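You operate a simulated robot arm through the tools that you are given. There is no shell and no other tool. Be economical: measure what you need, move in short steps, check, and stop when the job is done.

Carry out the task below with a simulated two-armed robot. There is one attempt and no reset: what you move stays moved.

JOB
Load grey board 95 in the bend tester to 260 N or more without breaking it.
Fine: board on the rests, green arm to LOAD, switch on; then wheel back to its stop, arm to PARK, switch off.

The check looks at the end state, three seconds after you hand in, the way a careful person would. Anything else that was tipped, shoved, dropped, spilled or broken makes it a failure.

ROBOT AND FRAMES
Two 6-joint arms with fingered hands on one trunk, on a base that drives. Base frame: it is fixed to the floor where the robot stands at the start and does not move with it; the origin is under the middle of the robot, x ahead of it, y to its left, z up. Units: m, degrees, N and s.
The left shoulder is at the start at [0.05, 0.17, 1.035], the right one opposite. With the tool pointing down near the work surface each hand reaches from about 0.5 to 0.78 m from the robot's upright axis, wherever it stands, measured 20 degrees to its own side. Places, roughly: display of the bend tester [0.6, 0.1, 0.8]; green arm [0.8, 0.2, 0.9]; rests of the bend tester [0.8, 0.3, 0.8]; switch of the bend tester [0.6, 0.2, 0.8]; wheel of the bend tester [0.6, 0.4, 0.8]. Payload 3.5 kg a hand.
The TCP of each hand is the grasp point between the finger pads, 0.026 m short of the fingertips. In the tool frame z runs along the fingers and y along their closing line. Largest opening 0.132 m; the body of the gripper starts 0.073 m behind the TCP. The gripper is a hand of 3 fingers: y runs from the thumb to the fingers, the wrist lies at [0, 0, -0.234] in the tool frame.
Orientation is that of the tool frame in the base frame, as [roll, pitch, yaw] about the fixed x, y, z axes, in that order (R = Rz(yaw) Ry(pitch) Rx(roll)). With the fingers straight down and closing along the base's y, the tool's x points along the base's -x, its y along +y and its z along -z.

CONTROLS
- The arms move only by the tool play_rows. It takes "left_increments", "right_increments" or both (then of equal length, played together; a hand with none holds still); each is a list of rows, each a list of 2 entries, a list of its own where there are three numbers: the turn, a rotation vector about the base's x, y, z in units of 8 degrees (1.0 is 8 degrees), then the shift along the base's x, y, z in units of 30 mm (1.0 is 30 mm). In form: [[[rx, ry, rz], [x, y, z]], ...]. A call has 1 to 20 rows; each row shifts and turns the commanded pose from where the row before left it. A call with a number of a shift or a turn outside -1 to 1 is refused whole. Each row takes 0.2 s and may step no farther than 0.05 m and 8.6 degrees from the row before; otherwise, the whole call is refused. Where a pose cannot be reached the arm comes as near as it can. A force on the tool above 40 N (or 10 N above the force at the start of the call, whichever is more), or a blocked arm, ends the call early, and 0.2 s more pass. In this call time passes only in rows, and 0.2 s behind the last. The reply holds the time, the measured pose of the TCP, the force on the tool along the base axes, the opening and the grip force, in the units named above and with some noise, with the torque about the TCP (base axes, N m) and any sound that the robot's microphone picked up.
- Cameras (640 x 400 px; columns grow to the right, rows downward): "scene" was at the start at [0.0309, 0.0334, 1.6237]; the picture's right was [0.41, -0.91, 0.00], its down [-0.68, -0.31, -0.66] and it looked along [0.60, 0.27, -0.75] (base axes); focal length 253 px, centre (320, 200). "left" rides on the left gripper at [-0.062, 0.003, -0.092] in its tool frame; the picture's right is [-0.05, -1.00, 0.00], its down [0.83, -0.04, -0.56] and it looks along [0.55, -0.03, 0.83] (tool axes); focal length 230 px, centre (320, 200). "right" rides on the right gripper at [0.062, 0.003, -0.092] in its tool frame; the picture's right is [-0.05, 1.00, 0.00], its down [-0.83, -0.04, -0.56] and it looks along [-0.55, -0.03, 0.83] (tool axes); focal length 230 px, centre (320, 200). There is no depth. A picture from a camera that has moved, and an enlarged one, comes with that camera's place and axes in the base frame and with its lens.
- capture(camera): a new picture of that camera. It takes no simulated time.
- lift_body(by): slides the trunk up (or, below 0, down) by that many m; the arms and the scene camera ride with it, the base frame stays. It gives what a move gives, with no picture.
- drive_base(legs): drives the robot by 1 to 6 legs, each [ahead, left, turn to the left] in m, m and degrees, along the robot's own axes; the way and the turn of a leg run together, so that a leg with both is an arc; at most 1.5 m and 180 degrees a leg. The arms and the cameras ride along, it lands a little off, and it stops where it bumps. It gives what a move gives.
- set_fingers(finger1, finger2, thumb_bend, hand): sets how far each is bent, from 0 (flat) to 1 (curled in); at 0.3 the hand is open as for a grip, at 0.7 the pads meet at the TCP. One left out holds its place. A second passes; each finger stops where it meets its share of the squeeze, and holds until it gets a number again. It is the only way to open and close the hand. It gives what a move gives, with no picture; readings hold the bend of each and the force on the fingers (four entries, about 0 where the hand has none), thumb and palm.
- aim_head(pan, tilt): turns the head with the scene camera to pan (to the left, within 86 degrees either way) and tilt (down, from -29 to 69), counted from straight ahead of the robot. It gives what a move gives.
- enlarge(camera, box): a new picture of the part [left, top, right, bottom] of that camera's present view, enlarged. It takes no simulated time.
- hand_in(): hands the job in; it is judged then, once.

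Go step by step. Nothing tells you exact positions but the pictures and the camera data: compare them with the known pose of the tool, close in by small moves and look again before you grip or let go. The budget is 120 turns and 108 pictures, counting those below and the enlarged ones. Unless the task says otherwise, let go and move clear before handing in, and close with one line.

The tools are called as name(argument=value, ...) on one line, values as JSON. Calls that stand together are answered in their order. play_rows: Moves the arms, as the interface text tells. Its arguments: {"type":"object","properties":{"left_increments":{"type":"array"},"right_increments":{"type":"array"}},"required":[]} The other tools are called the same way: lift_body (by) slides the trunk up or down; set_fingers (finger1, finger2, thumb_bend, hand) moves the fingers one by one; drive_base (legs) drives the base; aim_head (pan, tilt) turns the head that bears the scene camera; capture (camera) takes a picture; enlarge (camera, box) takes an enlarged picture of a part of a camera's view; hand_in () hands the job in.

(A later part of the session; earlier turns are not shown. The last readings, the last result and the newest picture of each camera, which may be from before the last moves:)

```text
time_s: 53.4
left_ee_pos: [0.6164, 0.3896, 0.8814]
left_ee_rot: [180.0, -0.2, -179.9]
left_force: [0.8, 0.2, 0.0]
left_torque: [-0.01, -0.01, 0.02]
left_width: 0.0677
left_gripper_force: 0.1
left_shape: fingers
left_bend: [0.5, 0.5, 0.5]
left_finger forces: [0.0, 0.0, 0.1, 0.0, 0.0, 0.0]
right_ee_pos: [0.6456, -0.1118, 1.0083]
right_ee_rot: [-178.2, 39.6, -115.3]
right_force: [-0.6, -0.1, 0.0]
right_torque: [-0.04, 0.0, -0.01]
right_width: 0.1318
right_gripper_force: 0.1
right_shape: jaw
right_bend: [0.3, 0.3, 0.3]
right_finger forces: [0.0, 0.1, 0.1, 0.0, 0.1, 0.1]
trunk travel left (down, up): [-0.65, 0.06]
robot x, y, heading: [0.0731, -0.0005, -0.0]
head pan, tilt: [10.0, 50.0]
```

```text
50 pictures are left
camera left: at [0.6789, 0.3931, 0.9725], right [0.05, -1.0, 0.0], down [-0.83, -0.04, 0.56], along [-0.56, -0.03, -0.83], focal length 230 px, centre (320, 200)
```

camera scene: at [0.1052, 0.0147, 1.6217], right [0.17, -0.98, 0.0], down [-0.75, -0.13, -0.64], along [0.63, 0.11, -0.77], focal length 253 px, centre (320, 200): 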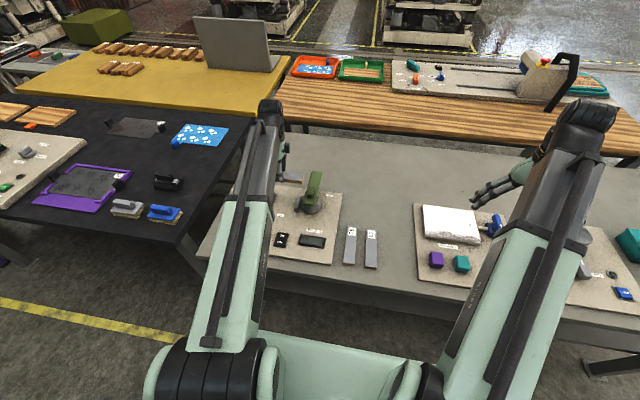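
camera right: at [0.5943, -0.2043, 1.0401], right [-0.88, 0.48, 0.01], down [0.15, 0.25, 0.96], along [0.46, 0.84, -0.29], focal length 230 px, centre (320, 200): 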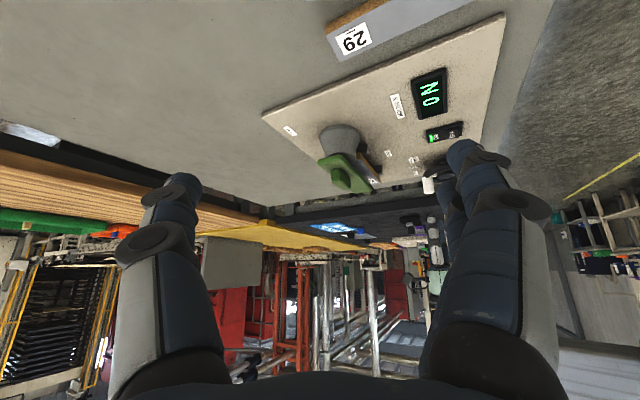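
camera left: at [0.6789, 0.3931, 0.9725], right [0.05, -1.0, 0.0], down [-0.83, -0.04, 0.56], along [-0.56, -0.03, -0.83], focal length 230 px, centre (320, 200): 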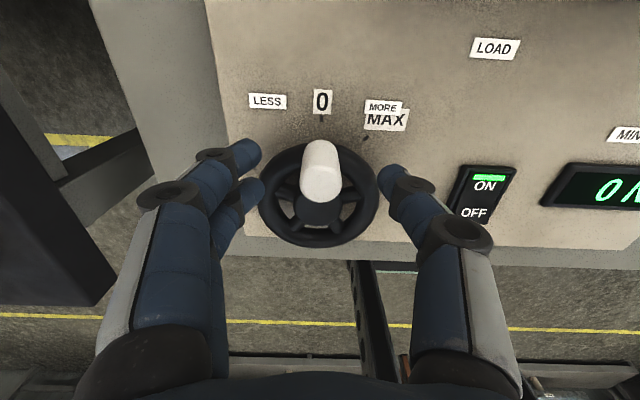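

Fingers bracket the knob well. I close on it.

set_fingers(hand="left", finger1=0.72, finger2=0.72, thumb_bend=0.72)

capture(camera="left")

```text
time_s: 54.4
left_ee_pos: [0.6171, 0.3894, 0.8799]
left_ee_rot: [-180.0, -0.3, -179.9]
left_force: [-0.1, 0.0, -6.1]
left_torque: [0.01, -0.01, 0.05]
left_width: 0.0177
left_gripper_force: 10.3
left_shape: fingers
left_bend: [0.69, 0.68, 0.67]
left_finger forces: [4.1, 5.8, 0.0, 0.1, 10.0, 0.1]
right_ee_pos: [0.6455, -0.1116, 1.008]
right_ee_rot: [-178.1, 39.6, -115.3]
right_force: [0.8, -0.3, 0.0]
right_torque: [-0.01, 0.0, -0.03]
right_width: 0.1316
right_gripper_force: 0.1
right_shape: jaw
right_bend: [0.3, 0.3, 0.3]
right_finger forces: [0.1, 0.0, 0.0, 0.1, 0.1, 0.0]
trunk travel left (down, up): [-0.65, 0.06]
robot x, y, heading: [0.0716, 0.0003, -0.3]
head pan, tilt: [10.0, 50.0]
```

```text
49 pictures are left
camera left: at [0.679, 0.3932, 0.9721], right [0.05, -1.0, 0.0], down [-0.83, -0.04, 0.56], along [-0.56, -0.03, -0.83], focal length 230 px, centre (320, 200)
```

left: 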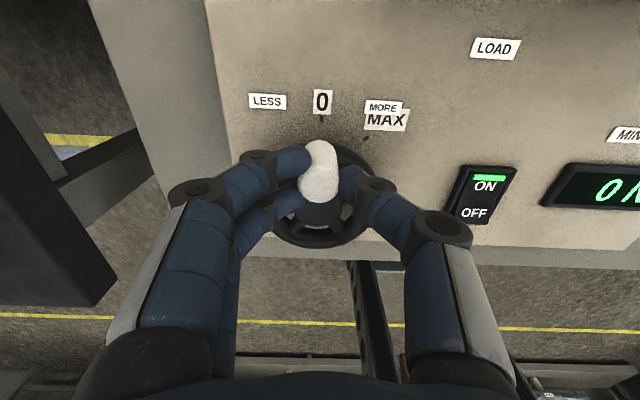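

Gripped. First a 10° step clockwise (toward MORE), then check the display.

play_rows(left_increments=[[[0, 0, 0], [0, -0.12, 0]], [[0, 0, 0], [-0.02, -0.12, 0]]])

capture(camera="left")

enlarge(camera="right", box=[380, 50, 480, 160])

```text
time_s: 55.0
left_ee_pos: [0.6159, 0.3831, 0.8807]
left_ee_rot: [179.9, -0.3, -180.0]
left_force: [2.7, 11.9, -5.0]
left_torque: [0.28, -0.02, -0.02]
left_width: 0.018
left_gripper_force: 10.9
left_shape: fingers
left_bend: [0.68, 0.67, 0.68]
left_finger forces: [9.0, 8.3, 0.0, 0.0, 4.6, 0.0]
right_ee_pos: [0.6468, -0.1108, 1.0087]
right_ee_rot: [-178.1, 39.5, -115.3]
right_force: [0.5, 0.3, 0.2]
right_torque: [0.0, -0.02, -0.03]
right_width: 0.1319
right_gripper_force: 0.0
right_shape: jaw
right_bend: [0.3, 0.3, 0.3]
right_finger forces: [0.0, 0.1, 0.1, 0.0, 0.0, 0.0]
trunk travel left (down, up): [-0.65, 0.06]
robot x, y, heading: [0.0737, -0.0023, 0.0]
head pan, tilt: [10.0, 50.0]
```

```text
48 pictures are left
camera left: at [0.6786, 0.3876, 0.9725], right [0.05, -1.0, 0.0], down [-0.83, -0.05, 0.56], along [-0.56, -0.03, -0.83], focal length 230 px, centre (320, 200)
```

left: 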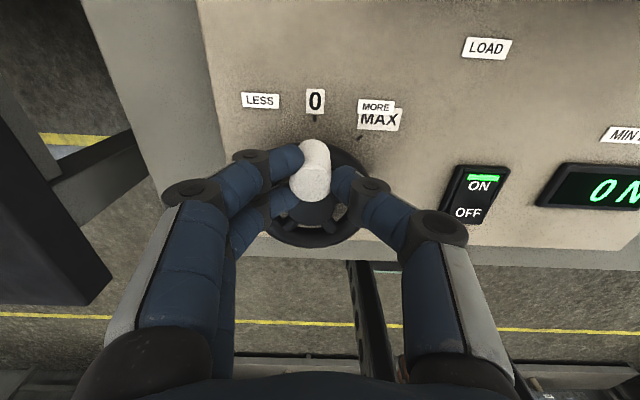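

```text
3.64 times, centred on (430, 105) of right
camera zoom: at [0.5948, -0.2031, 1.0401], right [-0.88, 0.48, 0.01], down [0.15, 0.25, 0.96], along [0.46, 0.84, -0.29], focal length 837 px, centre (-80, 546)
```

zoom: 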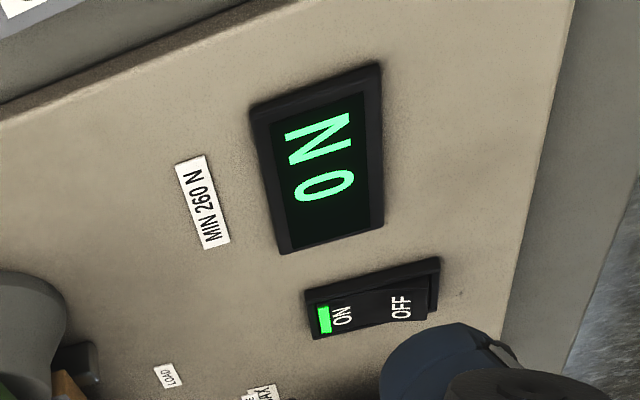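

The wheel hasn't followed yet (12 N reaction); I push a little further in the same direction.

play_rows(left_increments=[[[0, 0, 0], [-0.02, -0.1, 0]], [[0, 0, 0], [-0.02, -0.1, 0]]])

capture(camera="left")

```text
time_s: 55.6
left_ee_pos: [0.6164, 0.3786, 0.8808]
left_ee_rot: [179.8, 0.1, -179.9]
left_force: [10.5, 23.4, 8.4]
left_torque: [0.66, -0.23, -0.2]
left_width: 0.0186
left_gripper_force: 15.0
left_shape: fingers
left_bend: [0.67, 0.66, 0.7]
left_finger forces: [17.3, 10.1, 0.0, 0.1, 1.7, 0.0]
right_ee_pos: [0.6456, -0.1089, 1.0092]
right_ee_rot: [-178.0, 39.5, -115.2]
right_force: [-0.1, -0.5, -0.7]
right_torque: [0.0, -0.01, -0.02]
right_width: 0.1317
right_gripper_force: 0.0
right_shape: jaw
right_bend: [0.3, 0.3, 0.3]
right_finger forces: [0.0, 0.1, 0.0, 0.0, 0.0, 0.1]
trunk travel left (down, up): [-0.65, 0.06]
robot x, y, heading: [0.0687, 0.001, -0.0]
head pan, tilt: [10.0, 50.0]
```

```text
46 pictures are left
camera left: at [0.6778, 0.3816, 0.9728], right [0.05, -1.0, 0.0], down [-0.83, -0.05, 0.56], along [-0.56, -0.03, -0.83], focal length 230 px, centre (320, 200)
```

left: 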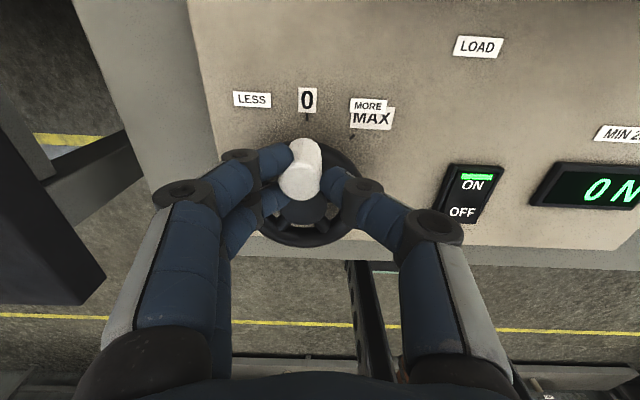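

The wheel is blocked clockwise — it sits against its stop, and the scale seems to run counterclockwise from 0 past LESS nearly a full turn to MORE/MAX. I back off and try the other way gently.

play_rows(left_increments=[[[0, 0, 0], [0.03, 0.22, 0]], [[0, 0, 0], [0.03, 0.22, 0]], [[0, 0, 0], [0, 0.13, 0]], [[0, 0, 0], [0, 0.13, 0]]])

capture(camera="left")

```text
time_s: 56.6
left_ee_pos: [0.6163, 0.3946, 0.8809]
left_ee_rot: [-179.9, -0.3, 179.9]
left_force: [-0.4, -5.9, 3.9]
left_torque: [-0.23, 0.01, 0.2]
left_width: 0.0181
left_gripper_force: 12.7
left_shape: fingers
left_bend: [0.69, 0.68, 0.69]
left_finger forces: [3.5, 8.1, 0.0, 0.0, 13.9, 0.0]
right_ee_pos: [0.6455, -0.1114, 1.0089]
right_ee_rot: [-178.2, 39.7, -115.3]
right_force: [-0.2, 0.2, -0.7]
right_torque: [-0.01, 0.01, 0.01]
right_width: 0.1321
right_gripper_force: 0.1
right_shape: jaw
right_bend: [0.3, 0.3, 0.3]
right_finger forces: [0.1, 0.0, 0.0, 0.0, 0.0, 0.0]
trunk travel left (down, up): [-0.65, 0.06]
robot x, y, heading: [0.0685, 0.0013, -0.1]
head pan, tilt: [10.0, 50.0]
```

```text
45 pictures are left
camera left: at [0.6779, 0.3992, 0.972], right [0.05, -1.0, 0.0], down [-0.83, -0.04, 0.56], along [-0.56, -0.03, -0.83], focal length 230 px, centre (320, 200)
```

left: 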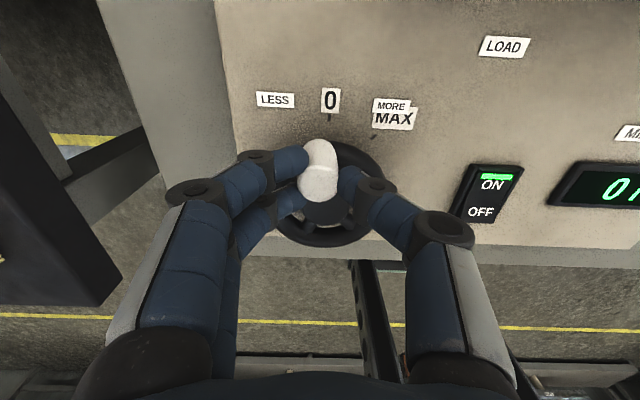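

Counterclockwise it turns. I follow the circle with the hand turning along, 32° further.

play_rows(left_increments=[[[0, 0, 1], [-0.04, 0.187, 0]], [[0, 0, 1], [-0.065, 0.179, 0]], [[0, 0, 1], [-0.09, 0.169, 0]], [[0, 0, 1], [-0.112, 0.155, 0]]])

capture(camera="left")

enlarge(camera="right", box=[380, 50, 480, 160])

```text
time_s: 57.6
left_ee_pos: [0.6061, 0.4191, 0.8811]
left_ee_rot: [-180.0, -0.3, -147.8]
left_force: [-3.8, -8.6, -2.3]
left_torque: [-0.24, 0.01, 0.12]
left_width: 0.0175
left_gripper_force: 13.6
left_shape: fingers
left_bend: [0.7, 0.68, 0.68]
left_finger forces: [3.0, 10.3, 0.0, 0.0, 12.7, 0.0]
right_ee_pos: [0.6453, -0.1117, 1.009]
right_ee_rot: [-178.2, 39.6, -115.3]
right_force: [0.2, -0.3, 0.7]
right_torque: [-0.01, 0.0, 0.03]
right_width: 0.1322
right_gripper_force: 0.0
right_shape: jaw
right_bend: [0.3, 0.3, 0.3]
right_finger forces: [0.0, 0.0, 0.1, 0.0, 0.0, 0.0]
trunk travel left (down, up): [-0.65, 0.06]
robot x, y, heading: [0.0699, -0.0013, -0.2]
head pan, tilt: [10.0, 50.0]
```

```text
44 pictures are left
camera left: at [0.6572, 0.4533, 0.9731], right [0.58, -0.82, 0.0], down [-0.68, -0.48, 0.56], along [-0.46, -0.32, -0.83], focal length 230 px, centre (320, 200)
```

left: 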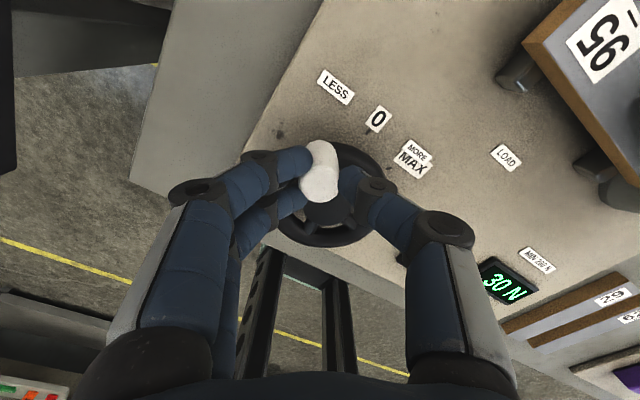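

```text
3.64 times, centred on (430, 105) of right
camera zoom: at [0.5941, -0.2048, 1.0401], right [-0.88, 0.48, 0.01], down [0.14, 0.25, 0.96], along [0.46, 0.84, -0.29], focal length 837 px, centre (-80, 546)
```

zoom: 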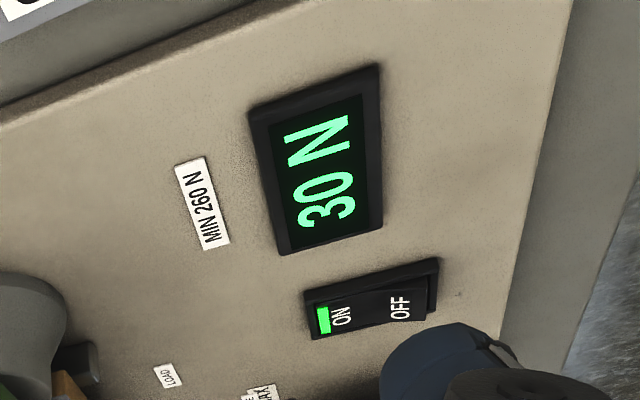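

The display reads 30 N at about 40°. I continue along the circle to about 90° while the wrist allows.

play_rows(left_increments=[[[0, 0, 1], [-0.133, 0.137, 0]], [[0, 0, 1], [-0.151, 0.118, 0]], [[0, 0, 1], [-0.165, 0.0955, 0]], [[0, 0, 1], [-0.177, 0.072, 0]], [[0, 0, 1], [-0.185, 0.046, 0]], [[0, 0, 0.6], [-0.19, 0.02, 0]]])

capture(camera="left")

```text
time_s: 59.0
left_ee_pos: [0.5763, 0.431, 0.8819]
left_ee_rot: [-180.0, -0.3, -103.1]
left_force: [2.1, -15.3, -2.1]
left_torque: [-0.25, -0.11, 0.14]
left_width: 0.0166
left_gripper_force: 12.9
left_shape: fingers
left_bend: [0.7, 0.68, 0.68]
left_finger forces: [2.6, 10.9, 0.1, 0.0, 12.4, 0.1]
right_ee_pos: [0.6461, -0.1124, 1.0087]
right_ee_rot: [-178.1, 39.6, -115.3]
right_force: [-0.2, -0.4, -0.3]
right_torque: [0.01, 0.02, 0.01]
right_width: 0.1319
right_gripper_force: 0.1
right_shape: jaw
right_bend: [0.3, 0.3, 0.3]
right_finger forces: [0.1, 0.0, 0.0, 0.0, 0.0, 0.0]
trunk travel left (down, up): [-0.65, 0.06]
robot x, y, heading: [0.0734, -0.0001, 0.5]
head pan, tilt: [10.0, 50.0]
```

```text
42 pictures are left
camera left: at [0.588, 0.4927, 0.9735], right [0.98, -0.17, 0.0], down [-0.15, -0.82, 0.56], along [-0.1, -0.55, -0.83], focal length 230 px, centre (320, 200)
```

left: 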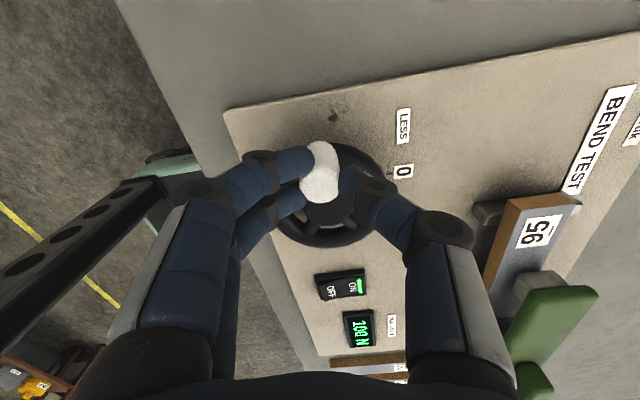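

enlarge(camera="right", box=[380, 50, 480, 160])

```text
3.64 times, centred on (430, 105) of right
camera zoom: at [0.5946, -0.2054, 1.0398], right [-0.88, 0.48, 0.01], down [0.15, 0.25, 0.96], along [0.46, 0.84, -0.29], focal length 837 px, centre (-80, 546)
```

zoom: 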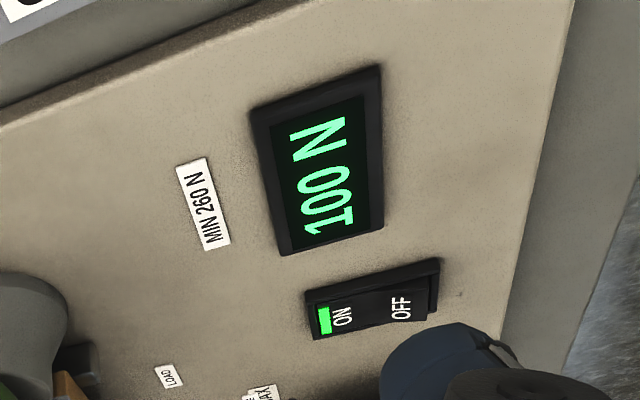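

100 N at about 90°. Roughly 1.5 N per degree, so about 260 N near 200°. I go on along the circle with fixed hand orientation, 32° more.

play_rows(left_increments=[[[0, 0, 0], [-0.191, -0.03, 0]], [[0, 0, 0], [-0.188, -0.06, 0]], [[0, 0, 0], [-0.182, -0.07, 0]], [[0, 0, 0], [-0.172, -0.084, 0]]])

capture(camera="left")

```text
time_s: 60.0
left_ee_pos: [0.5541, 0.4257, 0.8813]
left_ee_rot: [179.9, -0.2, -103.1]
left_force: [4.1, 2.6, 3.0]
left_torque: [0.07, -0.11, 0.17]
left_width: 0.0176
left_gripper_force: 12.4
left_shape: fingers
left_bend: [0.71, 0.7, 0.67]
left_finger forces: [5.1, 7.7, 0.1, 0.1, 11.9, 0.1]
right_ee_pos: [0.6453, -0.1109, 1.0094]
right_ee_rot: [-178.2, 39.5, -115.2]
right_force: [0.5, 0.7, 0.3]
right_torque: [-0.02, -0.02, -0.05]
right_width: 0.1318
right_gripper_force: 0.1
right_shape: jaw
right_bend: [0.3, 0.3, 0.3]
right_finger forces: [0.0, 0.0, 0.0, 0.0, 0.1, 0.0]
trunk travel left (down, up): [-0.65, 0.06]
robot x, y, heading: [0.0698, -0.0003, 0.0]
head pan, tilt: [10.0, 50.0]
```

```text
40 pictures are left
camera left: at [0.5656, 0.4866, 0.9732], right [0.98, -0.18, 0.0], down [-0.15, -0.82, 0.56], along [-0.1, -0.55, -0.83], focal length 230 px, centre (320, 200)
```

left: 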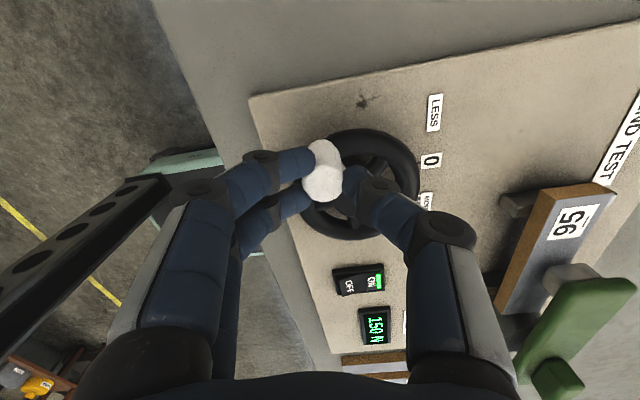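

About 150 N at 120°, with small forces. Another 32°.

play_rows(left_increments=[[[0, 0, 0], [-0.158, -0.107, 0]], [[0, 0, 0], [-0.142, -0.128, 0]], [[0, 0, 0], [-0.123, -0.146, 0]], [[0, 0, 0], [-0.101, -0.162, 0]]])

enlarge(camera="left", box=[280, 110, 460, 360])

```text
time_s: 61.0
left_ee_pos: [0.5387, 0.4088, 0.8806]
left_ee_rot: [180.0, -0.2, -103.1]
left_force: [5.2, 1.4, 3.3]
left_torque: [0.08, -0.12, 0.16]
left_width: 0.0201
left_gripper_force: 11.2
left_shape: fingers
left_bend: [0.71, 0.71, 0.67]
left_finger forces: [6.4, 4.5, 0.1, 0.1, 11.6, 0.0]
right_ee_pos: [0.6459, -0.1111, 1.0081]
right_ee_rot: [-178.2, 39.6, -115.3]
right_force: [0.5, 0.2, -0.8]
right_torque: [0.03, -0.01, 0.03]
right_width: 0.1319
right_gripper_force: 0.1
right_shape: jaw
right_bend: [0.3, 0.3, 0.3]
right_finger forces: [0.1, 0.0, 0.0, 0.0, 0.0, 0.1]
trunk travel left (down, up): [-0.65, 0.06]
robot x, y, heading: [0.0686, 0.0013, -0.4]
head pan, tilt: [10.0, 50.0]
```

```text
1.60 times, centred on (370, 235) of left
camera zoom: at [0.55, 0.4695, 0.9728], right [0.98, -0.18, 0.0], down [-0.15, -0.82, 0.56], along [-0.1, -0.55, -0.83], focal length 368 px, centre (240, 144)
```

zoom: 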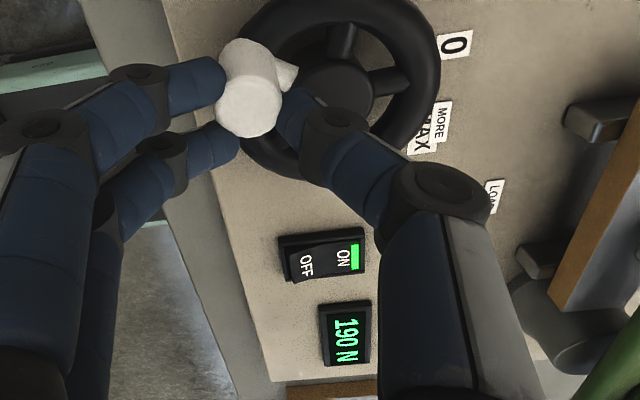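

190 N. Next 24° more, expecting about 225 N.

play_rows(left_increments=[[[0, 0, 0], [-0.078, -0.174, 0]], [[0, 0, 0], [-0.053, -0.184, 0]], [[0, 0, 0], [-0.027, -0.189, 0]]])

enlarge(camera="left", box=[280, 110, 460, 360])

```text
time_s: 61.8
left_ee_pos: [0.5334, 0.3932, 0.8808]
left_ee_rot: [-180.0, -0.1, -103.0]
left_force: [1.1, 2.4, 3.7]
left_torque: [0.1, -0.01, 0.09]
left_width: 0.0203
left_gripper_force: 8.2
left_shape: fingers
left_bend: [0.7, 0.72, 0.67]
left_finger forces: [8.4, 0.0, 0.0, 0.0, 7.6, 0.0]
right_ee_pos: [0.6453, -0.1127, 1.0077]
right_ee_rot: [-178.3, 39.6, -115.3]
right_force: [-0.3, 0.5, -0.4]
right_torque: [0.01, 0.0, 0.03]
right_width: 0.1321
right_gripper_force: 0.1
right_shape: jaw
right_bend: [0.3, 0.3, 0.3]
right_finger forces: [0.1, 0.0, 0.1, 0.0, 0.0, 0.0]
trunk travel left (down, up): [-0.65, 0.06]
robot x, y, heading: [0.0698, -0.001, 0.0]
head pan, tilt: [10.0, 50.0]
```

```text
1.60 times, centred on (370, 235) of left
camera zoom: at [0.5448, 0.4536, 0.9732], right [0.98, -0.18, 0.0], down [-0.15, -0.82, 0.56], along [-0.1, -0.55, -0.83], focal length 368 px, centre (240, 144)
```

zoom: 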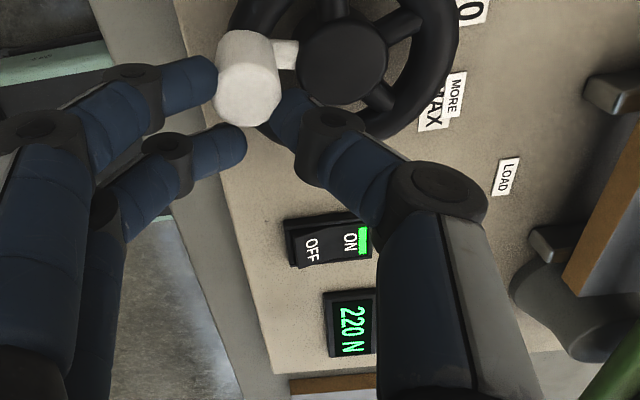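

220 N, but the knob is slipping out of the fingers. I release, lift, turn the hand back so it closes along y, and look whether the wheel stays put.

set_fingers(hand="left", finger1=0.5, finger2=0.5, thumb_bend=0.5)

play_rows(left_increments=[[[0, 0, 0], [0, 0, 0.7]], [[0, 0, 0], [0, 0, 0.8]], [[0, 0, 0], [0, 0, 0.8]], [[0, 0, -0.96], [0, 0.03, 0]], [[0, 0, -0.96], [0, 0.03, 0]], [[0, 0, -0.96], [0, 0.03, 0]], [[0, 0, -0.96], [0, 0.03, 0]], [[0, 0, -0.96], [0, 0.03, 0]], [[0, 0, -0.96], [0, 0.03, 0]], [[0, 0, -0.96], [0, 0.03, 0]], [[0, 0, -0.96], [0, 0.03, 0]], [[0, 0, -0.96], [0, 0, 0]], [[0, 0, -0.96], [0, 0, 0]]])

capture(camera="left")

enlarge(camera="right", box=[380, 50, 480, 160])

```text
time_s: 62.8
left_ee_pos: [0.5351, 0.3926, 0.8806]
left_ee_rot: [-179.9, -0.1, -103.0]
left_force: [0.2, 0.3, 0.8]
left_torque: [-0.01, 0.0, 0.02]
left_width: 0.0673
left_gripper_force: 0.0
left_shape: fingers
left_bend: [0.5, 0.5, 0.5]
left_finger forces: [0.0, 0.0, 0.0, 0.0, 0.0, 0.0]
right_ee_pos: [0.6463, -0.1122, 1.009]
right_ee_rot: [-178.2, 39.5, -115.3]
right_force: [0.6, 0.1, -0.8]
right_torque: [0.05, 0.0, -0.01]
right_width: 0.1319
right_gripper_force: 0.1
right_shape: jaw
right_bend: [0.3, 0.3, 0.3]
right_finger forces: [0.0, 0.1, 0.1, 0.0, 0.0, 0.0]
trunk travel left (down, up): [-0.65, 0.06]
robot x, y, heading: [0.0705, -0.0022, 0.2]
head pan, tilt: [10.0, 50.0]
```

```text
time_s: 65.6
left_ee_pos: [0.5343, 0.3986, 0.9511]
left_ee_rot: [180.0, -0.2, 179.9]
left_force: [-0.5, -0.4, -0.4]
left_torque: [0.02, 0.0, 0.02]
left_width: 0.067
left_gripper_force: 0.0
left_shape: fingers
left_bend: [0.5, 0.5, 0.5]
left_finger forces: [0.0, 0.1, 0.1, 0.0, 0.1, 0.0]
right_ee_pos: [0.6461, -0.1112, 1.0084]
right_ee_rot: [-178.2, 39.6, -115.3]
right_force: [-0.7, -1.1, -0.3]
right_torque: [-0.01, 0.01, -0.02]
right_width: 0.1321
right_gripper_force: 0.1
right_shape: jaw
right_bend: [0.3, 0.3, 0.3]
right_finger forces: [0.0, 0.1, 0.0, 0.0, 0.0, 0.0]
trunk travel left (down, up): [-0.65, 0.06]
robot x, y, heading: [0.0672, 0.0001, 0.2]
head pan, tilt: [10.0, 50.0]
```

```text
37 pictures are left
camera left: at [0.5966, 0.4026, 1.0422], right [0.05, -1.0, 0.0], down [-0.83, -0.04, 0.56], along [-0.56, -0.03, -0.83], focal length 230 px, centre (320, 200)
```

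left: 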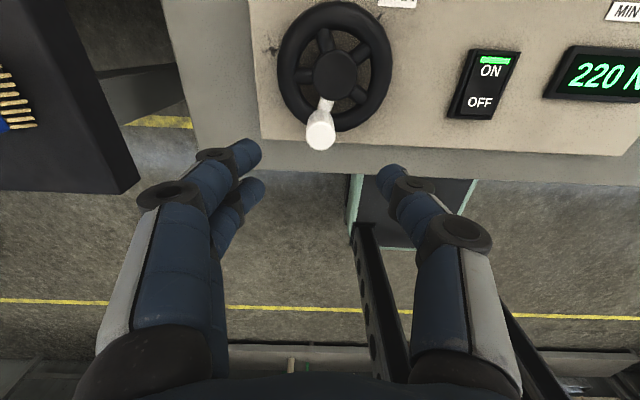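

```text
3.64 times, centred on (430, 105) of right
camera zoom: at [0.5943, -0.2043, 1.0401], right [-0.88, 0.48, 0.01], down [0.15, 0.25, 0.96], along [0.46, 0.84, -0.29], focal length 837 px, centre (-80, 546)
```

zoom: 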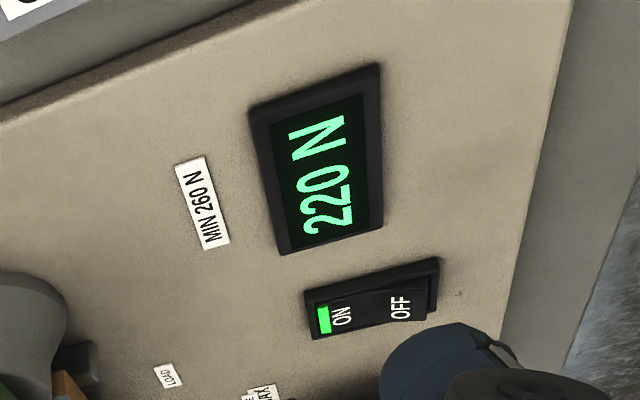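

The wheel holds at 220 N; knob now at about [0.538, 0.400]. I regrip with pads along y.

play_rows(left_increments=[[[0, 0, 0], [0.12, 0.05, -0.8]], [[0, 0, 0], [0, 0, -0.8]], [[0, 0, 0], [0, 0, -0.7]]])

set_fingers(hand="left", finger1=0.72, finger2=0.72, thumb_bend=0.72)

capture(camera="left")

```text
time_s: 66.4
left_ee_pos: [0.5371, 0.4012, 0.8802]
left_ee_rot: [179.9, -0.1, -179.9]
left_force: [0.6, -0.7, -0.7]
left_torque: [0.01, -0.01, -0.02]
left_width: 0.0672
left_gripper_force: 0.0
left_shape: fingers
left_bend: [0.5, 0.5, 0.5]
left_finger forces: [0.0, 0.1, 0.1, 0.0, 0.0, 0.0]
right_ee_pos: [0.6457, -0.1124, 1.0081]
right_ee_rot: [-178.2, 39.5, -115.3]
right_force: [-0.2, 0.2, 0.8]
right_torque: [0.02, -0.02, 0.01]
right_width: 0.1319
right_gripper_force: 0.1
right_shape: jaw
right_bend: [0.3, 0.3, 0.3]
right_finger forces: [0.1, 0.0, 0.0, 0.1, 0.0, 0.0]
trunk travel left (down, up): [-0.65, 0.06]
robot x, y, heading: [0.0687, -0.0008, 0.0]
head pan, tilt: [10.0, 50.0]
```

```text
time_s: 67.4
left_ee_pos: [0.5389, 0.401, 0.88]
left_ee_rot: [-180.0, -0.3, -179.8]
left_force: [-0.4, -0.9, -7.5]
left_torque: [-0.04, 0.02, -0.04]
left_width: 0.0186
left_gripper_force: 9.3
left_shape: fingers
left_bend: [0.69, 0.69, 0.66]
left_finger forces: [4.8, 4.4, 0.0, 0.1, 10.1, 0.1]
right_ee_pos: [0.6461, -0.1107, 1.0095]
right_ee_rot: [-178.2, 39.5, -115.3]
right_force: [0.0, 0.0, -0.3]
right_torque: [0.01, -0.01, -0.01]
right_width: 0.132
right_gripper_force: 0.0
right_shape: jaw
right_bend: [0.3, 0.3, 0.3]
right_finger forces: [0.0, 0.1, 0.0, 0.1, 0.0, 0.1]
trunk travel left (down, up): [-0.65, 0.06]
robot x, y, heading: [0.0693, 0.0051, 0.0]
head pan, tilt: [10.0, 50.0]
```

```text
35 pictures are left
camera left: at [0.6, 0.4056, 0.9723], right [0.05, -1.0, 0.0], down [-0.83, -0.04, 0.56], along [-0.56, -0.03, -0.83], focal length 230 px, centre (320, 200)
```

left: 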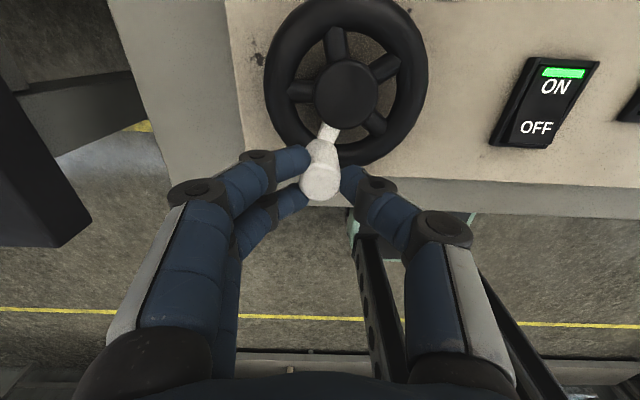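

Well gripped. I turn about 16° further.

play_rows(left_increments=[[[0, 0, 0], [-0.03, -0.189, 0]], [[0, 0, 0], [-0.003, -0.191, 0]]])

enlarge(camera="right", box=[380, 50, 480, 160])

```text
time_s: 68.0
left_ee_pos: [0.5359, 0.3913, 0.8815]
left_ee_rot: [180.0, -0.2, -179.9]
left_force: [-6.6, 5.7, -5.1]
left_torque: [0.13, 0.11, 0.18]
left_width: 0.0189
left_gripper_force: 11.8
left_shape: fingers
left_bend: [0.68, 0.68, 0.68]
left_finger forces: [5.4, 11.7, 0.0, 0.0, 7.1, 0.0]
right_ee_pos: [0.6448, -0.1102, 1.009]
right_ee_rot: [-178.1, 39.6, -115.4]
right_force: [-0.5, -0.3, 0.1]
right_torque: [-0.01, 0.02, 0.01]
right_width: 0.1319
right_gripper_force: 0.1
right_shape: jaw
right_bend: [0.3, 0.3, 0.3]
right_finger forces: [0.0, 0.1, 0.0, 0.0, 0.1, 0.0]
trunk travel left (down, up): [-0.65, 0.06]
robot x, y, heading: [0.0702, 0.0032, 0.0]
head pan, tilt: [10.0, 50.0]
```

```text
3.64 times, centred on (430, 105) of right
camera zoom: at [0.5941, -0.2035, 1.0404], right [-0.88, 0.48, 0.01], down [0.14, 0.25, 0.96], along [0.46, 0.84, -0.29], focal length 837 px, centre (-80, 546)
```

zoom: 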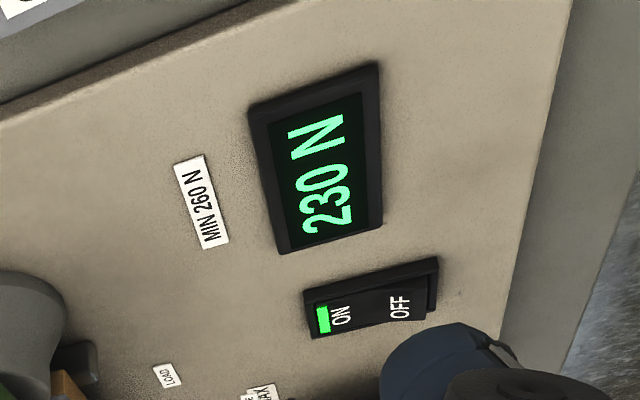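

play_rows(left_increments=[[[0, 0, 0], [0.023, -0.19, 0]], [[0, 0, 0], [0.04, -0.14, 0]]])

enlarge(camera="right", box=[380, 50, 480, 160])

```text
time_s: 68.6
left_ee_pos: [0.5366, 0.3803, 0.8813]
left_ee_rot: [-179.8, -0.5, -179.8]
left_force: [-27.5, 6.1, -6.0]
left_torque: [0.11, 0.54, 0.44]
left_width: 0.0191
left_gripper_force: 19.6
left_shape: fingers
left_bend: [0.68, 0.68, 0.68]
left_finger forces: [5.9, 27.3, 0.1, 0.1, 6.1, 0.1]
right_ee_pos: [0.6435, -0.1088, 1.0098]
right_ee_rot: [-178.0, 39.6, -115.2]
right_force: [-1.1, -0.1, -0.2]
right_torque: [0.02, -0.02, 0.03]
right_width: 0.1319
right_gripper_force: 0.1
right_shape: jaw
right_bend: [0.3, 0.3, 0.3]
right_finger forces: [0.0, 0.0, 0.0, 0.0, 0.0, 0.1]
trunk travel left (down, up): [-0.65, 0.06]
robot x, y, heading: [0.0702, 0.002, 0.2]
head pan, tilt: [10.0, 50.0]
```

```text
3.64 times, centred on (430, 105) of right
camera zoom: at [0.5926, -0.2034, 1.0411], right [-0.88, 0.48, 0.01], down [0.14, 0.25, 0.96], along [0.46, 0.84, -0.29], focal length 837 px, centre (-80, 546)
```

zoom: 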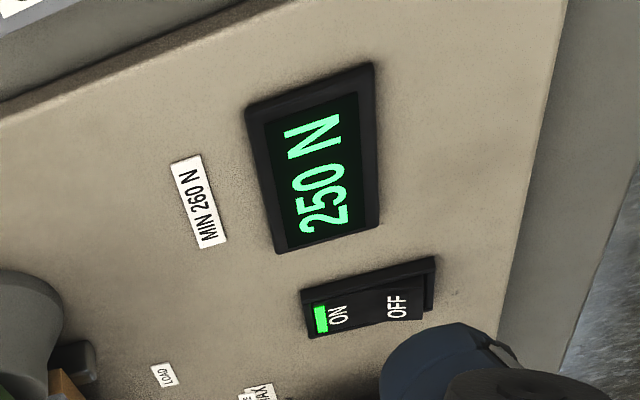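

250 N. There is a radial misfit (27 N), so the next small step also shifts 3 mm back toward −x.

play_rows(left_increments=[[[0, 0, 0], [-0.08, -0.06, 0]], [[0, 0, 0], [0, -0.1, 0]]])

enlarge(camera="right", box=[380, 50, 480, 160])

```text
time_s: 69.2
left_ee_pos: [0.5354, 0.3742, 0.8798]
left_ee_rot: [-179.8, -0.2, 179.9]
left_force: [-22.5, 1.5, -4.8]
left_torque: [-0.02, 0.39, 0.37]
left_width: 0.0198
left_gripper_force: 19.8
left_shape: fingers
left_bend: [0.68, 0.68, 0.68]
left_finger forces: [7.0, 24.4, 0.0, 0.0, 7.6, 0.0]
right_ee_pos: [0.6451, -0.1112, 1.0095]
right_ee_rot: [-178.0, 39.6, -115.1]
right_force: [-0.1, 0.1, -1.4]
right_torque: [-0.03, -0.02, 0.01]
right_width: 0.132
right_gripper_force: 0.0
right_shape: jaw
right_bend: [0.3, 0.3, 0.3]
right_finger forces: [0.0, 0.1, 0.1, 0.1, 0.0, 0.0]
trunk travel left (down, up): [-0.65, 0.06]
robot x, y, heading: [0.0695, -0.0016, 0.1]
head pan, tilt: [10.0, 50.0]
```

```text
3.64 times, centred on (430, 105) of right
camera zoom: at [0.5931, -0.2042, 1.0408], right [-0.88, 0.48, 0.01], down [0.14, 0.25, 0.96], along [0.46, 0.84, -0.29], focal length 837 px, centre (-80, 546)
```

zoom: 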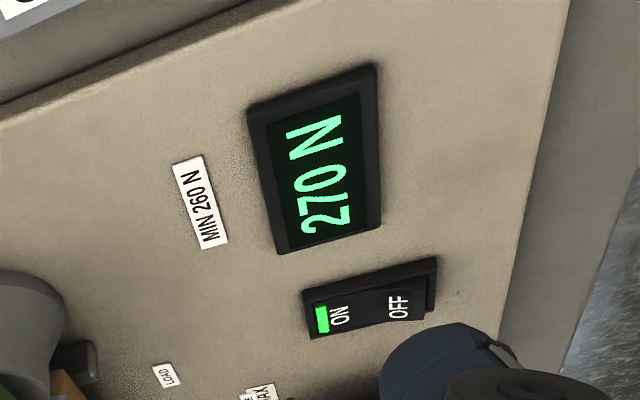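

270 N reached, board intact. Now I turn the wheel back clockwise, the hand turning along.

play_rows(left_increments=[[[0, 0, -1], [-0.12, 0.184, 0]], [[0, 0, -1], [-0.027, 0.189, 0]], [[0, 0, -1], [0, 0.191, 0]], [[0, 0, -1], [0.027, 0.189, 0]], [[0, 0, -1], [0.053, 0.184, 0]], [[0, 0, -1], [0.078, 0.174, 0]]])

capture(camera="left")

capture(camera="right")

```text
time_s: 70.6
left_ee_pos: [0.5375, 0.41, 0.8813]
left_ee_rot: [-179.9, -0.3, 131.9]
left_force: [-3.9, 9.2, -2.7]
left_torque: [0.11, 0.09, 0.23]
left_width: 0.0198
left_gripper_force: 15.4
left_shape: fingers
left_bend: [0.68, 0.69, 0.68]
left_finger forces: [8.2, 14.5, 0.0, 0.0, 7.4, 0.0]
right_ee_pos: [0.6444, -0.1093, 1.0087]
right_ee_rot: [-178.0, 39.3, -115.3]
right_force: [0.0, 0.0, -0.6]
right_torque: [-0.01, 0.0, -0.01]
right_width: 0.1319
right_gripper_force: 0.0
right_shape: jaw
right_bend: [0.3, 0.3, 0.3]
right_finger forces: [0.1, 0.1, 0.0, 0.0, 0.0, 0.0]
trunk travel left (down, up): [-0.65, 0.06]
robot x, y, heading: [0.0715, -0.0002, -0.0]
head pan, tilt: [10.0, 50.0]
```

```text
31 pictures are left
camera left: at [0.5806, 0.3653, 0.9728], right [-0.71, -0.71, 0.0], down [-0.59, 0.59, 0.56], along [-0.39, 0.4, -0.83], focal length 230 px, centre (320, 200)
```

left: 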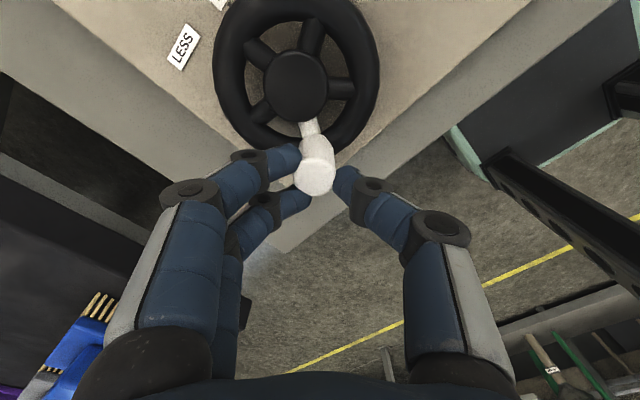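

```text
30 pictures are left
camera right: at [0.5942, -0.2037, 1.0404], right [-0.88, 0.48, 0.01], down [0.14, 0.25, 0.96], along [0.46, 0.84, -0.29], focal length 230 px, centre (320, 200)
```

right: 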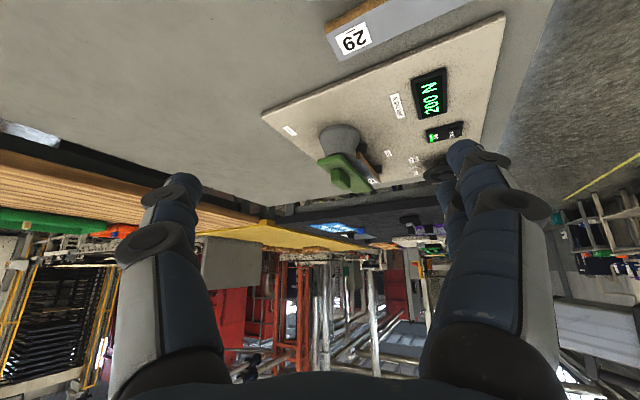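

Unloading works (200 N). Continuing clockwise 48°.

play_rows(left_increments=[[[0, 0, -1], [0.104, 0.16, 0]], [[0, 0, -1], [0.125, 0.144, 0]], [[0, 0, -1], [0.144, 0.125, 0]], [[0, 0, -1], [0.16, 0.104, 0]], [[0, 0, -1], [0.173, 0.081, 0]], [[0, 0, -1], [0.183, 0.056, 0]]])

capture(camera="left")

```text
time_s: 72.0
left_ee_pos: [0.5637, 0.4298, 0.881]
left_ee_rot: [180.0, -0.2, 83.9]
left_force: [0.9, 22.0, -1.2]
left_torque: [0.39, 0.02, 0.31]
left_width: 0.0202
left_gripper_force: 18.2
left_shape: fingers
left_bend: [0.68, 0.69, 0.68]
left_finger forces: [5.3, 20.9, 0.0, 0.1, 9.7, 0.1]
right_ee_pos: [0.6453, -0.1105, 1.0083]
right_ee_rot: [-178.1, 39.5, -115.3]
right_force: [-0.1, -0.4, -0.3]
right_torque: [-0.01, 0.02, 0.01]
right_width: 0.1318
right_gripper_force: 0.1
right_shape: jaw
right_bend: [0.3, 0.3, 0.3]
right_finger forces: [0.0, 0.0, 0.0, 0.1, 0.0, 0.0]
trunk travel left (down, up): [-0.65, 0.06]
robot x, y, heading: [0.0656, 0.0026, 0.1]
head pan, tilt: [10.0, 50.0]
```

```text
29 pictures are left
camera left: at [0.5602, 0.3686, 0.9726], right [-1.0, 0.05, 0.0], down [0.04, 0.83, 0.56], along [0.03, 0.56, -0.83], focal length 230 px, centre (320, 200)
```

left: 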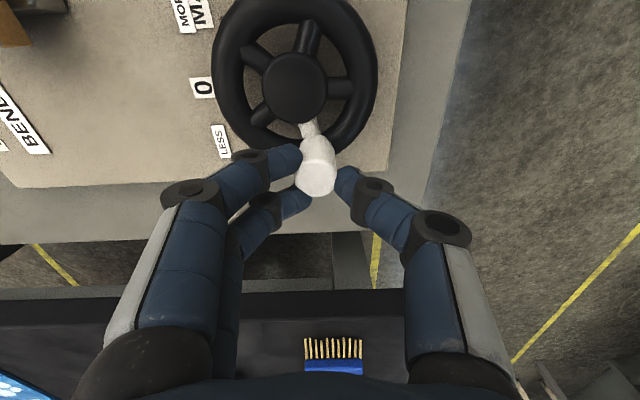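

play_rows(left_increments=[[[0, 0, -0.5], [0.187, 0.106, 0]], [[0, 0, -0.5], [0.191, 0.02, 0]], [[0, 0, -0.5], [0.19, -0.012, 0]], [[0, 0, -0.5], [0.186, -0.043, 0]], [[0, 0, -0.5], [0.178, -0.068, 0]], [[0, 0, -0.5], [0.167, -0.093, 0]]])

capture(camera="left")

```text
time_s: 73.4
left_ee_pos: [0.5962, 0.4262, 0.8809]
left_ee_rot: [179.9, -0.2, 60.0]
left_force: [-3.1, 7.2, -2.9]
left_torque: [0.18, 0.1, -0.23]
left_width: 0.0192
left_gripper_force: 13.5
left_shape: fingers
left_bend: [0.69, 0.7, 0.68]
left_finger forces: [8.9, 3.6, 0.0, 0.0, 14.3, 0.0]
right_ee_pos: [0.6458, -0.1112, 1.0094]
right_ee_rot: [-178.1, 39.5, -115.3]
right_force: [0.2, 0.7, 0.1]
right_torque: [0.01, 0.0, 0.0]
right_width: 0.1319
right_gripper_force: 0.0
right_shape: jaw
right_bend: [0.3, 0.3, 0.3]
right_finger forces: [0.0, 0.0, 0.0, 0.1, 0.0, 0.0]
trunk travel left (down, up): [-0.65, 0.06]
robot x, y, heading: [0.071, -0.0003, -0.2]
head pan, tilt: [10.0, 50.0]
```

```text
28 pictures are left
camera left: at [0.5683, 0.3707, 0.9729], right [-0.89, 0.46, 0.0], down [0.38, 0.74, 0.56], along [0.25, 0.5, -0.83], focal length 230 px, centre (320, 200)
```

left: 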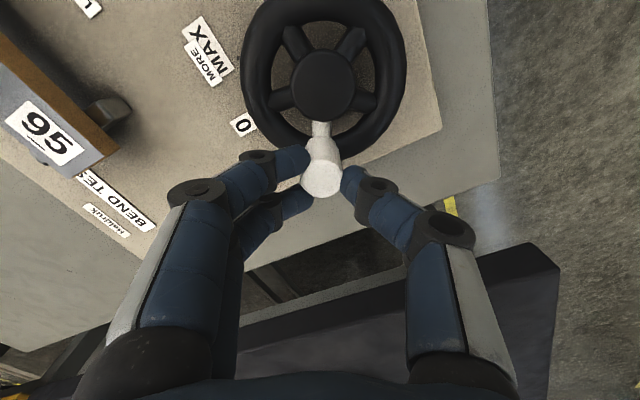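

play_rows(left_increments=[[[0, 0, -0.4], [0.158, -0.107, 0]], [[0, 0, -0.4], [0.142, -0.128, 0]], [[0, 0, -0.4], [0.123, -0.146, 0]], [[0, 0, -0.4], [0.101, -0.162, 0]], [[0, 0, -0.4], [0.078, -0.174, 0]], [[0, 0, -0.4], [0.053, -0.184, 0]], [[0, 0, -0.4], [0.027, -0.189, 0]], [[0, 0, 0], [0, -0.15, 0]]])

capture(camera="left")

capture(camera="right")

```text
time_s: 75.2
left_ee_pos: [0.6163, 0.3889, 0.8812]
left_ee_rot: [-179.9, -0.2, 37.7]
left_force: [-3.4, 6.9, -2.2]
left_torque: [0.15, 0.08, -0.23]
left_width: 0.0174
left_gripper_force: 12.5
left_shape: fingers
left_bend: [0.7, 0.71, 0.67]
left_finger forces: [7.4, 4.2, 0.0, 0.1, 12.9, 0.0]
right_ee_pos: [0.6456, -0.1107, 1.0087]
right_ee_rot: [-178.1, 39.5, -115.3]
right_force: [0.5, 0.3, -0.1]
right_torque: [0.02, -0.01, -0.01]
right_width: 0.1319
right_gripper_force: 0.1
right_shape: jaw
right_bend: [0.3, 0.3, 0.3]
right_finger forces: [0.1, 0.1, 0.1, 0.0, 0.0, 0.0]
trunk travel left (down, up): [-0.65, 0.06]
robot x, y, heading: [0.064, 0.0027, -0.0]
head pan, tilt: [10.0, 50.0]
```

```text
27 pictures are left
camera left: at [0.5697, 0.3489, 0.973], right [-0.65, 0.76, 0.0], down [0.63, 0.54, 0.56], along [0.42, 0.36, -0.83], focal length 230 px, centre (320, 200)
```

left: 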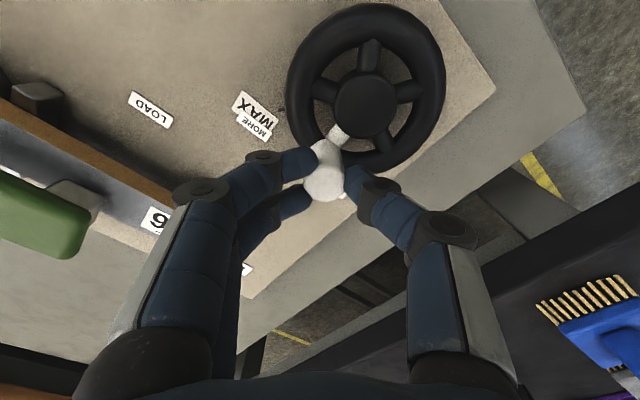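

```text
26 pictures are left
camera right: at [0.5942, -0.2039, 1.0403], right [-0.88, 0.48, 0.01], down [0.14, 0.25, 0.96], along [0.46, 0.84, -0.29], focal length 230 px, centre (320, 200)
```

right: 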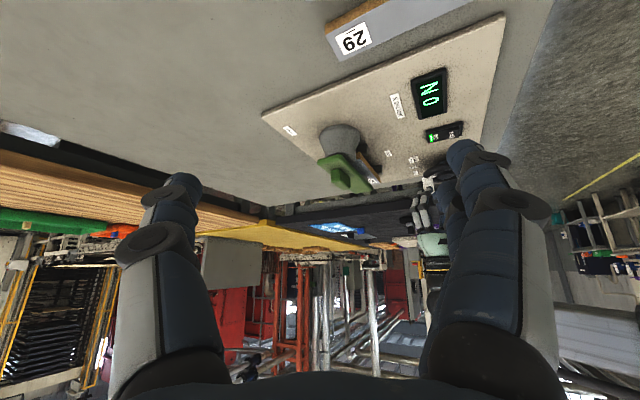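

Display back at 0 N. I press on clockwise a few millimetres to make sure the wheel is at its stop.

play_rows(left_increments=[[[0, 0, 0], [-0.02, -0.15, 0]], [[0, 0, 0], [-0.02, -0.15, 0]]])

```text
time_s: 75.8
left_ee_pos: [0.6158, 0.382, 0.8809]
left_ee_rot: [-180.0, -0.4, 37.9]
left_force: [4.7, 20.4, 1.5]
left_torque: [0.44, -0.1, -0.15]
left_width: 0.0167
left_gripper_force: 9.7
left_shape: fingers
left_bend: [0.71, 0.71, 0.66]
left_finger forces: [0.6, 4.7, 0.0, 0.0, 15.0, 0.1]
right_ee_pos: [0.6451, -0.1091, 1.0084]
right_ee_rot: [-178.2, 39.5, -115.3]
right_force: [0.1, 0.3, -0.2]
right_torque: [0.0, 0.01, 0.0]
right_width: 0.1323
right_gripper_force: 0.0
right_shape: jaw
right_bend: [0.3, 0.3, 0.3]
right_finger forces: [0.0, 0.1, 0.1, 0.1, 0.0, 0.0]
trunk travel left (down, up): [-0.65, 0.06]
robot x, y, heading: [0.0665, -0.0013, 0.1]
head pan, tilt: [10.0, 50.0]
```

20 N reaction with no movement: at the stop. I back off, release, lift, and rotate the hand back.

play_rows(left_increments=[[[0, 0, 0], [0.04, 0.3, 0]]])

set_fingers(hand="left", finger1=0.5, finger2=0.5, thumb_bend=0.5)

play_rows(left_increments=[[[0, 0, 0], [0, 0, 0.8]], [[0, 0, 0], [0, 0, 0.9]], [[0, 0, 0], [0, 0, 0.9]], [[0, 0, 0], [0, 0, 0.9]], [[0, 0, 1], [0, -0.1, 0]], [[0, 0, 1], [0, -0.1, 0]], [[0, 0, 1], [0, -0.1, 0]], [[0, 0, 1], [0, -0.1, 0]], [[0, 0, 1], [0, -0.1, 0]], [[0, 0, 1], [0, -0.1, 0]], [[0, 0, 1], [0, -0.1, 0]], [[0, 0, 1], [0, -0.1, 0]], [[0, 0, 1], [0, -0.1, 0]], [[0, 0, 1], [0, -0.1, 0]], [[0, 0, 1], [0, -0.1, 0]], [[0, 0, 1], [0, -0.1, 0]], [[0, 0, 1], [0, -0.1, 0]], [[0, 0, 1], [0, -0.1, 0]], [[0, 0, 1], [0, -0.1, 0]], [[0, 0, 1], [0, -0.1, 0]]])

capture(camera="left")

```text
time_s: 76.2
left_ee_pos: [0.616, 0.387, 0.8812]
left_ee_rot: [179.9, 0.0, 37.6]
left_force: [-4.3, -0.6, 0.2]
left_torque: [-0.02, 0.07, 0.0]
left_width: 0.0163
left_gripper_force: 11.1
left_shape: fingers
left_bend: [0.71, 0.7, 0.66]
left_finger forces: [5.2, 5.5, 0.0, 0.0, 10.7, 0.0]
right_ee_pos: [0.6456, -0.1112, 1.0084]
right_ee_rot: [-178.1, 39.6, -115.3]
right_force: [-0.8, -0.8, 0.5]
right_torque: [0.02, 0.01, 0.05]
right_width: 0.1317
right_gripper_force: 0.1
right_shape: jaw
right_bend: [0.3, 0.3, 0.3]
right_finger forces: [0.0, 0.0, 0.1, 0.0, 0.1, 0.1]
trunk travel left (down, up): [-0.65, 0.06]
robot x, y, heading: [0.0713, 0.0005, 0.1]
head pan, tilt: [10.0, 50.0]
```

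```text
time_s: 77.2
left_ee_pos: [0.6158, 0.3884, 0.8828]
left_ee_rot: [-179.9, -0.2, 37.6]
left_force: [-0.3, 0.1, -0.4]
left_torque: [0.01, 0.0, -0.01]
left_width: 0.0672
left_gripper_force: 0.0
left_shape: fingers
left_bend: [0.5, 0.5, 0.5]
left_finger forces: [0.0, 0.0, 0.1, 0.0, 0.1, 0.0]
right_ee_pos: [0.6452, -0.1105, 1.0087]
right_ee_rot: [-178.1, 39.6, -115.3]
right_force: [0.3, 0.1, 0.3]
right_torque: [0.05, 0.0, 0.0]
right_width: 0.1318
right_gripper_force: 0.0
right_shape: jaw
right_bend: [0.3, 0.3, 0.3]
right_finger forces: [0.0, 0.1, 0.0, 0.0, 0.0, 0.0]
trunk travel left (down, up): [-0.65, 0.06]
robot x, y, heading: [0.0682, -0.0017, -0.0]
head pan, tilt: [10.0, 50.0]
```

```text
time_s: 81.4
left_ee_pos: [0.6161, 0.3409, 0.9868]
left_ee_rot: [179.9, -0.2, 165.8]
left_force: [-0.1, -0.8, 0.2]
left_torque: [-0.03, 0.0, -0.03]
left_width: 0.0672
left_gripper_force: 0.1
left_shape: fingers
left_bend: [0.5, 0.5, 0.5]
left_finger forces: [0.0, 0.0, 0.0, 0.0, 0.1, 0.0]
right_ee_pos: [0.6463, -0.1106, 1.0091]
right_ee_rot: [-178.2, 39.5, -115.3]
right_force: [0.0, 0.0, 0.8]
right_torque: [-0.01, 0.02, -0.02]
right_width: 0.1319
right_gripper_force: 0.1
right_shape: jaw
right_bend: [0.3, 0.3, 0.3]
right_finger forces: [0.1, 0.0, 0.0, 0.1, 0.0, 0.0]
trunk travel left (down, up): [-0.65, 0.06]
robot x, y, heading: [0.0682, -0.0013, -0.1]
head pan, tilt: [10.0, 50.0]
```

```text
25 pictures are left
camera left: at [0.6769, 0.3284, 1.0784], right [-0.19, -0.98, 0.0], down [-0.81, 0.16, 0.56], along [-0.55, 0.11, -0.83], focal length 230 px, centre (320, 200)
```

left: 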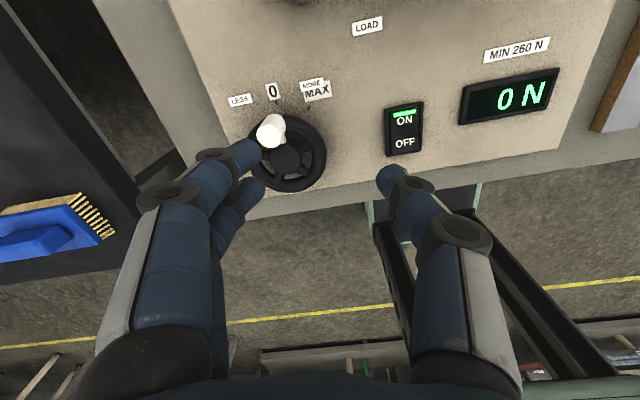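

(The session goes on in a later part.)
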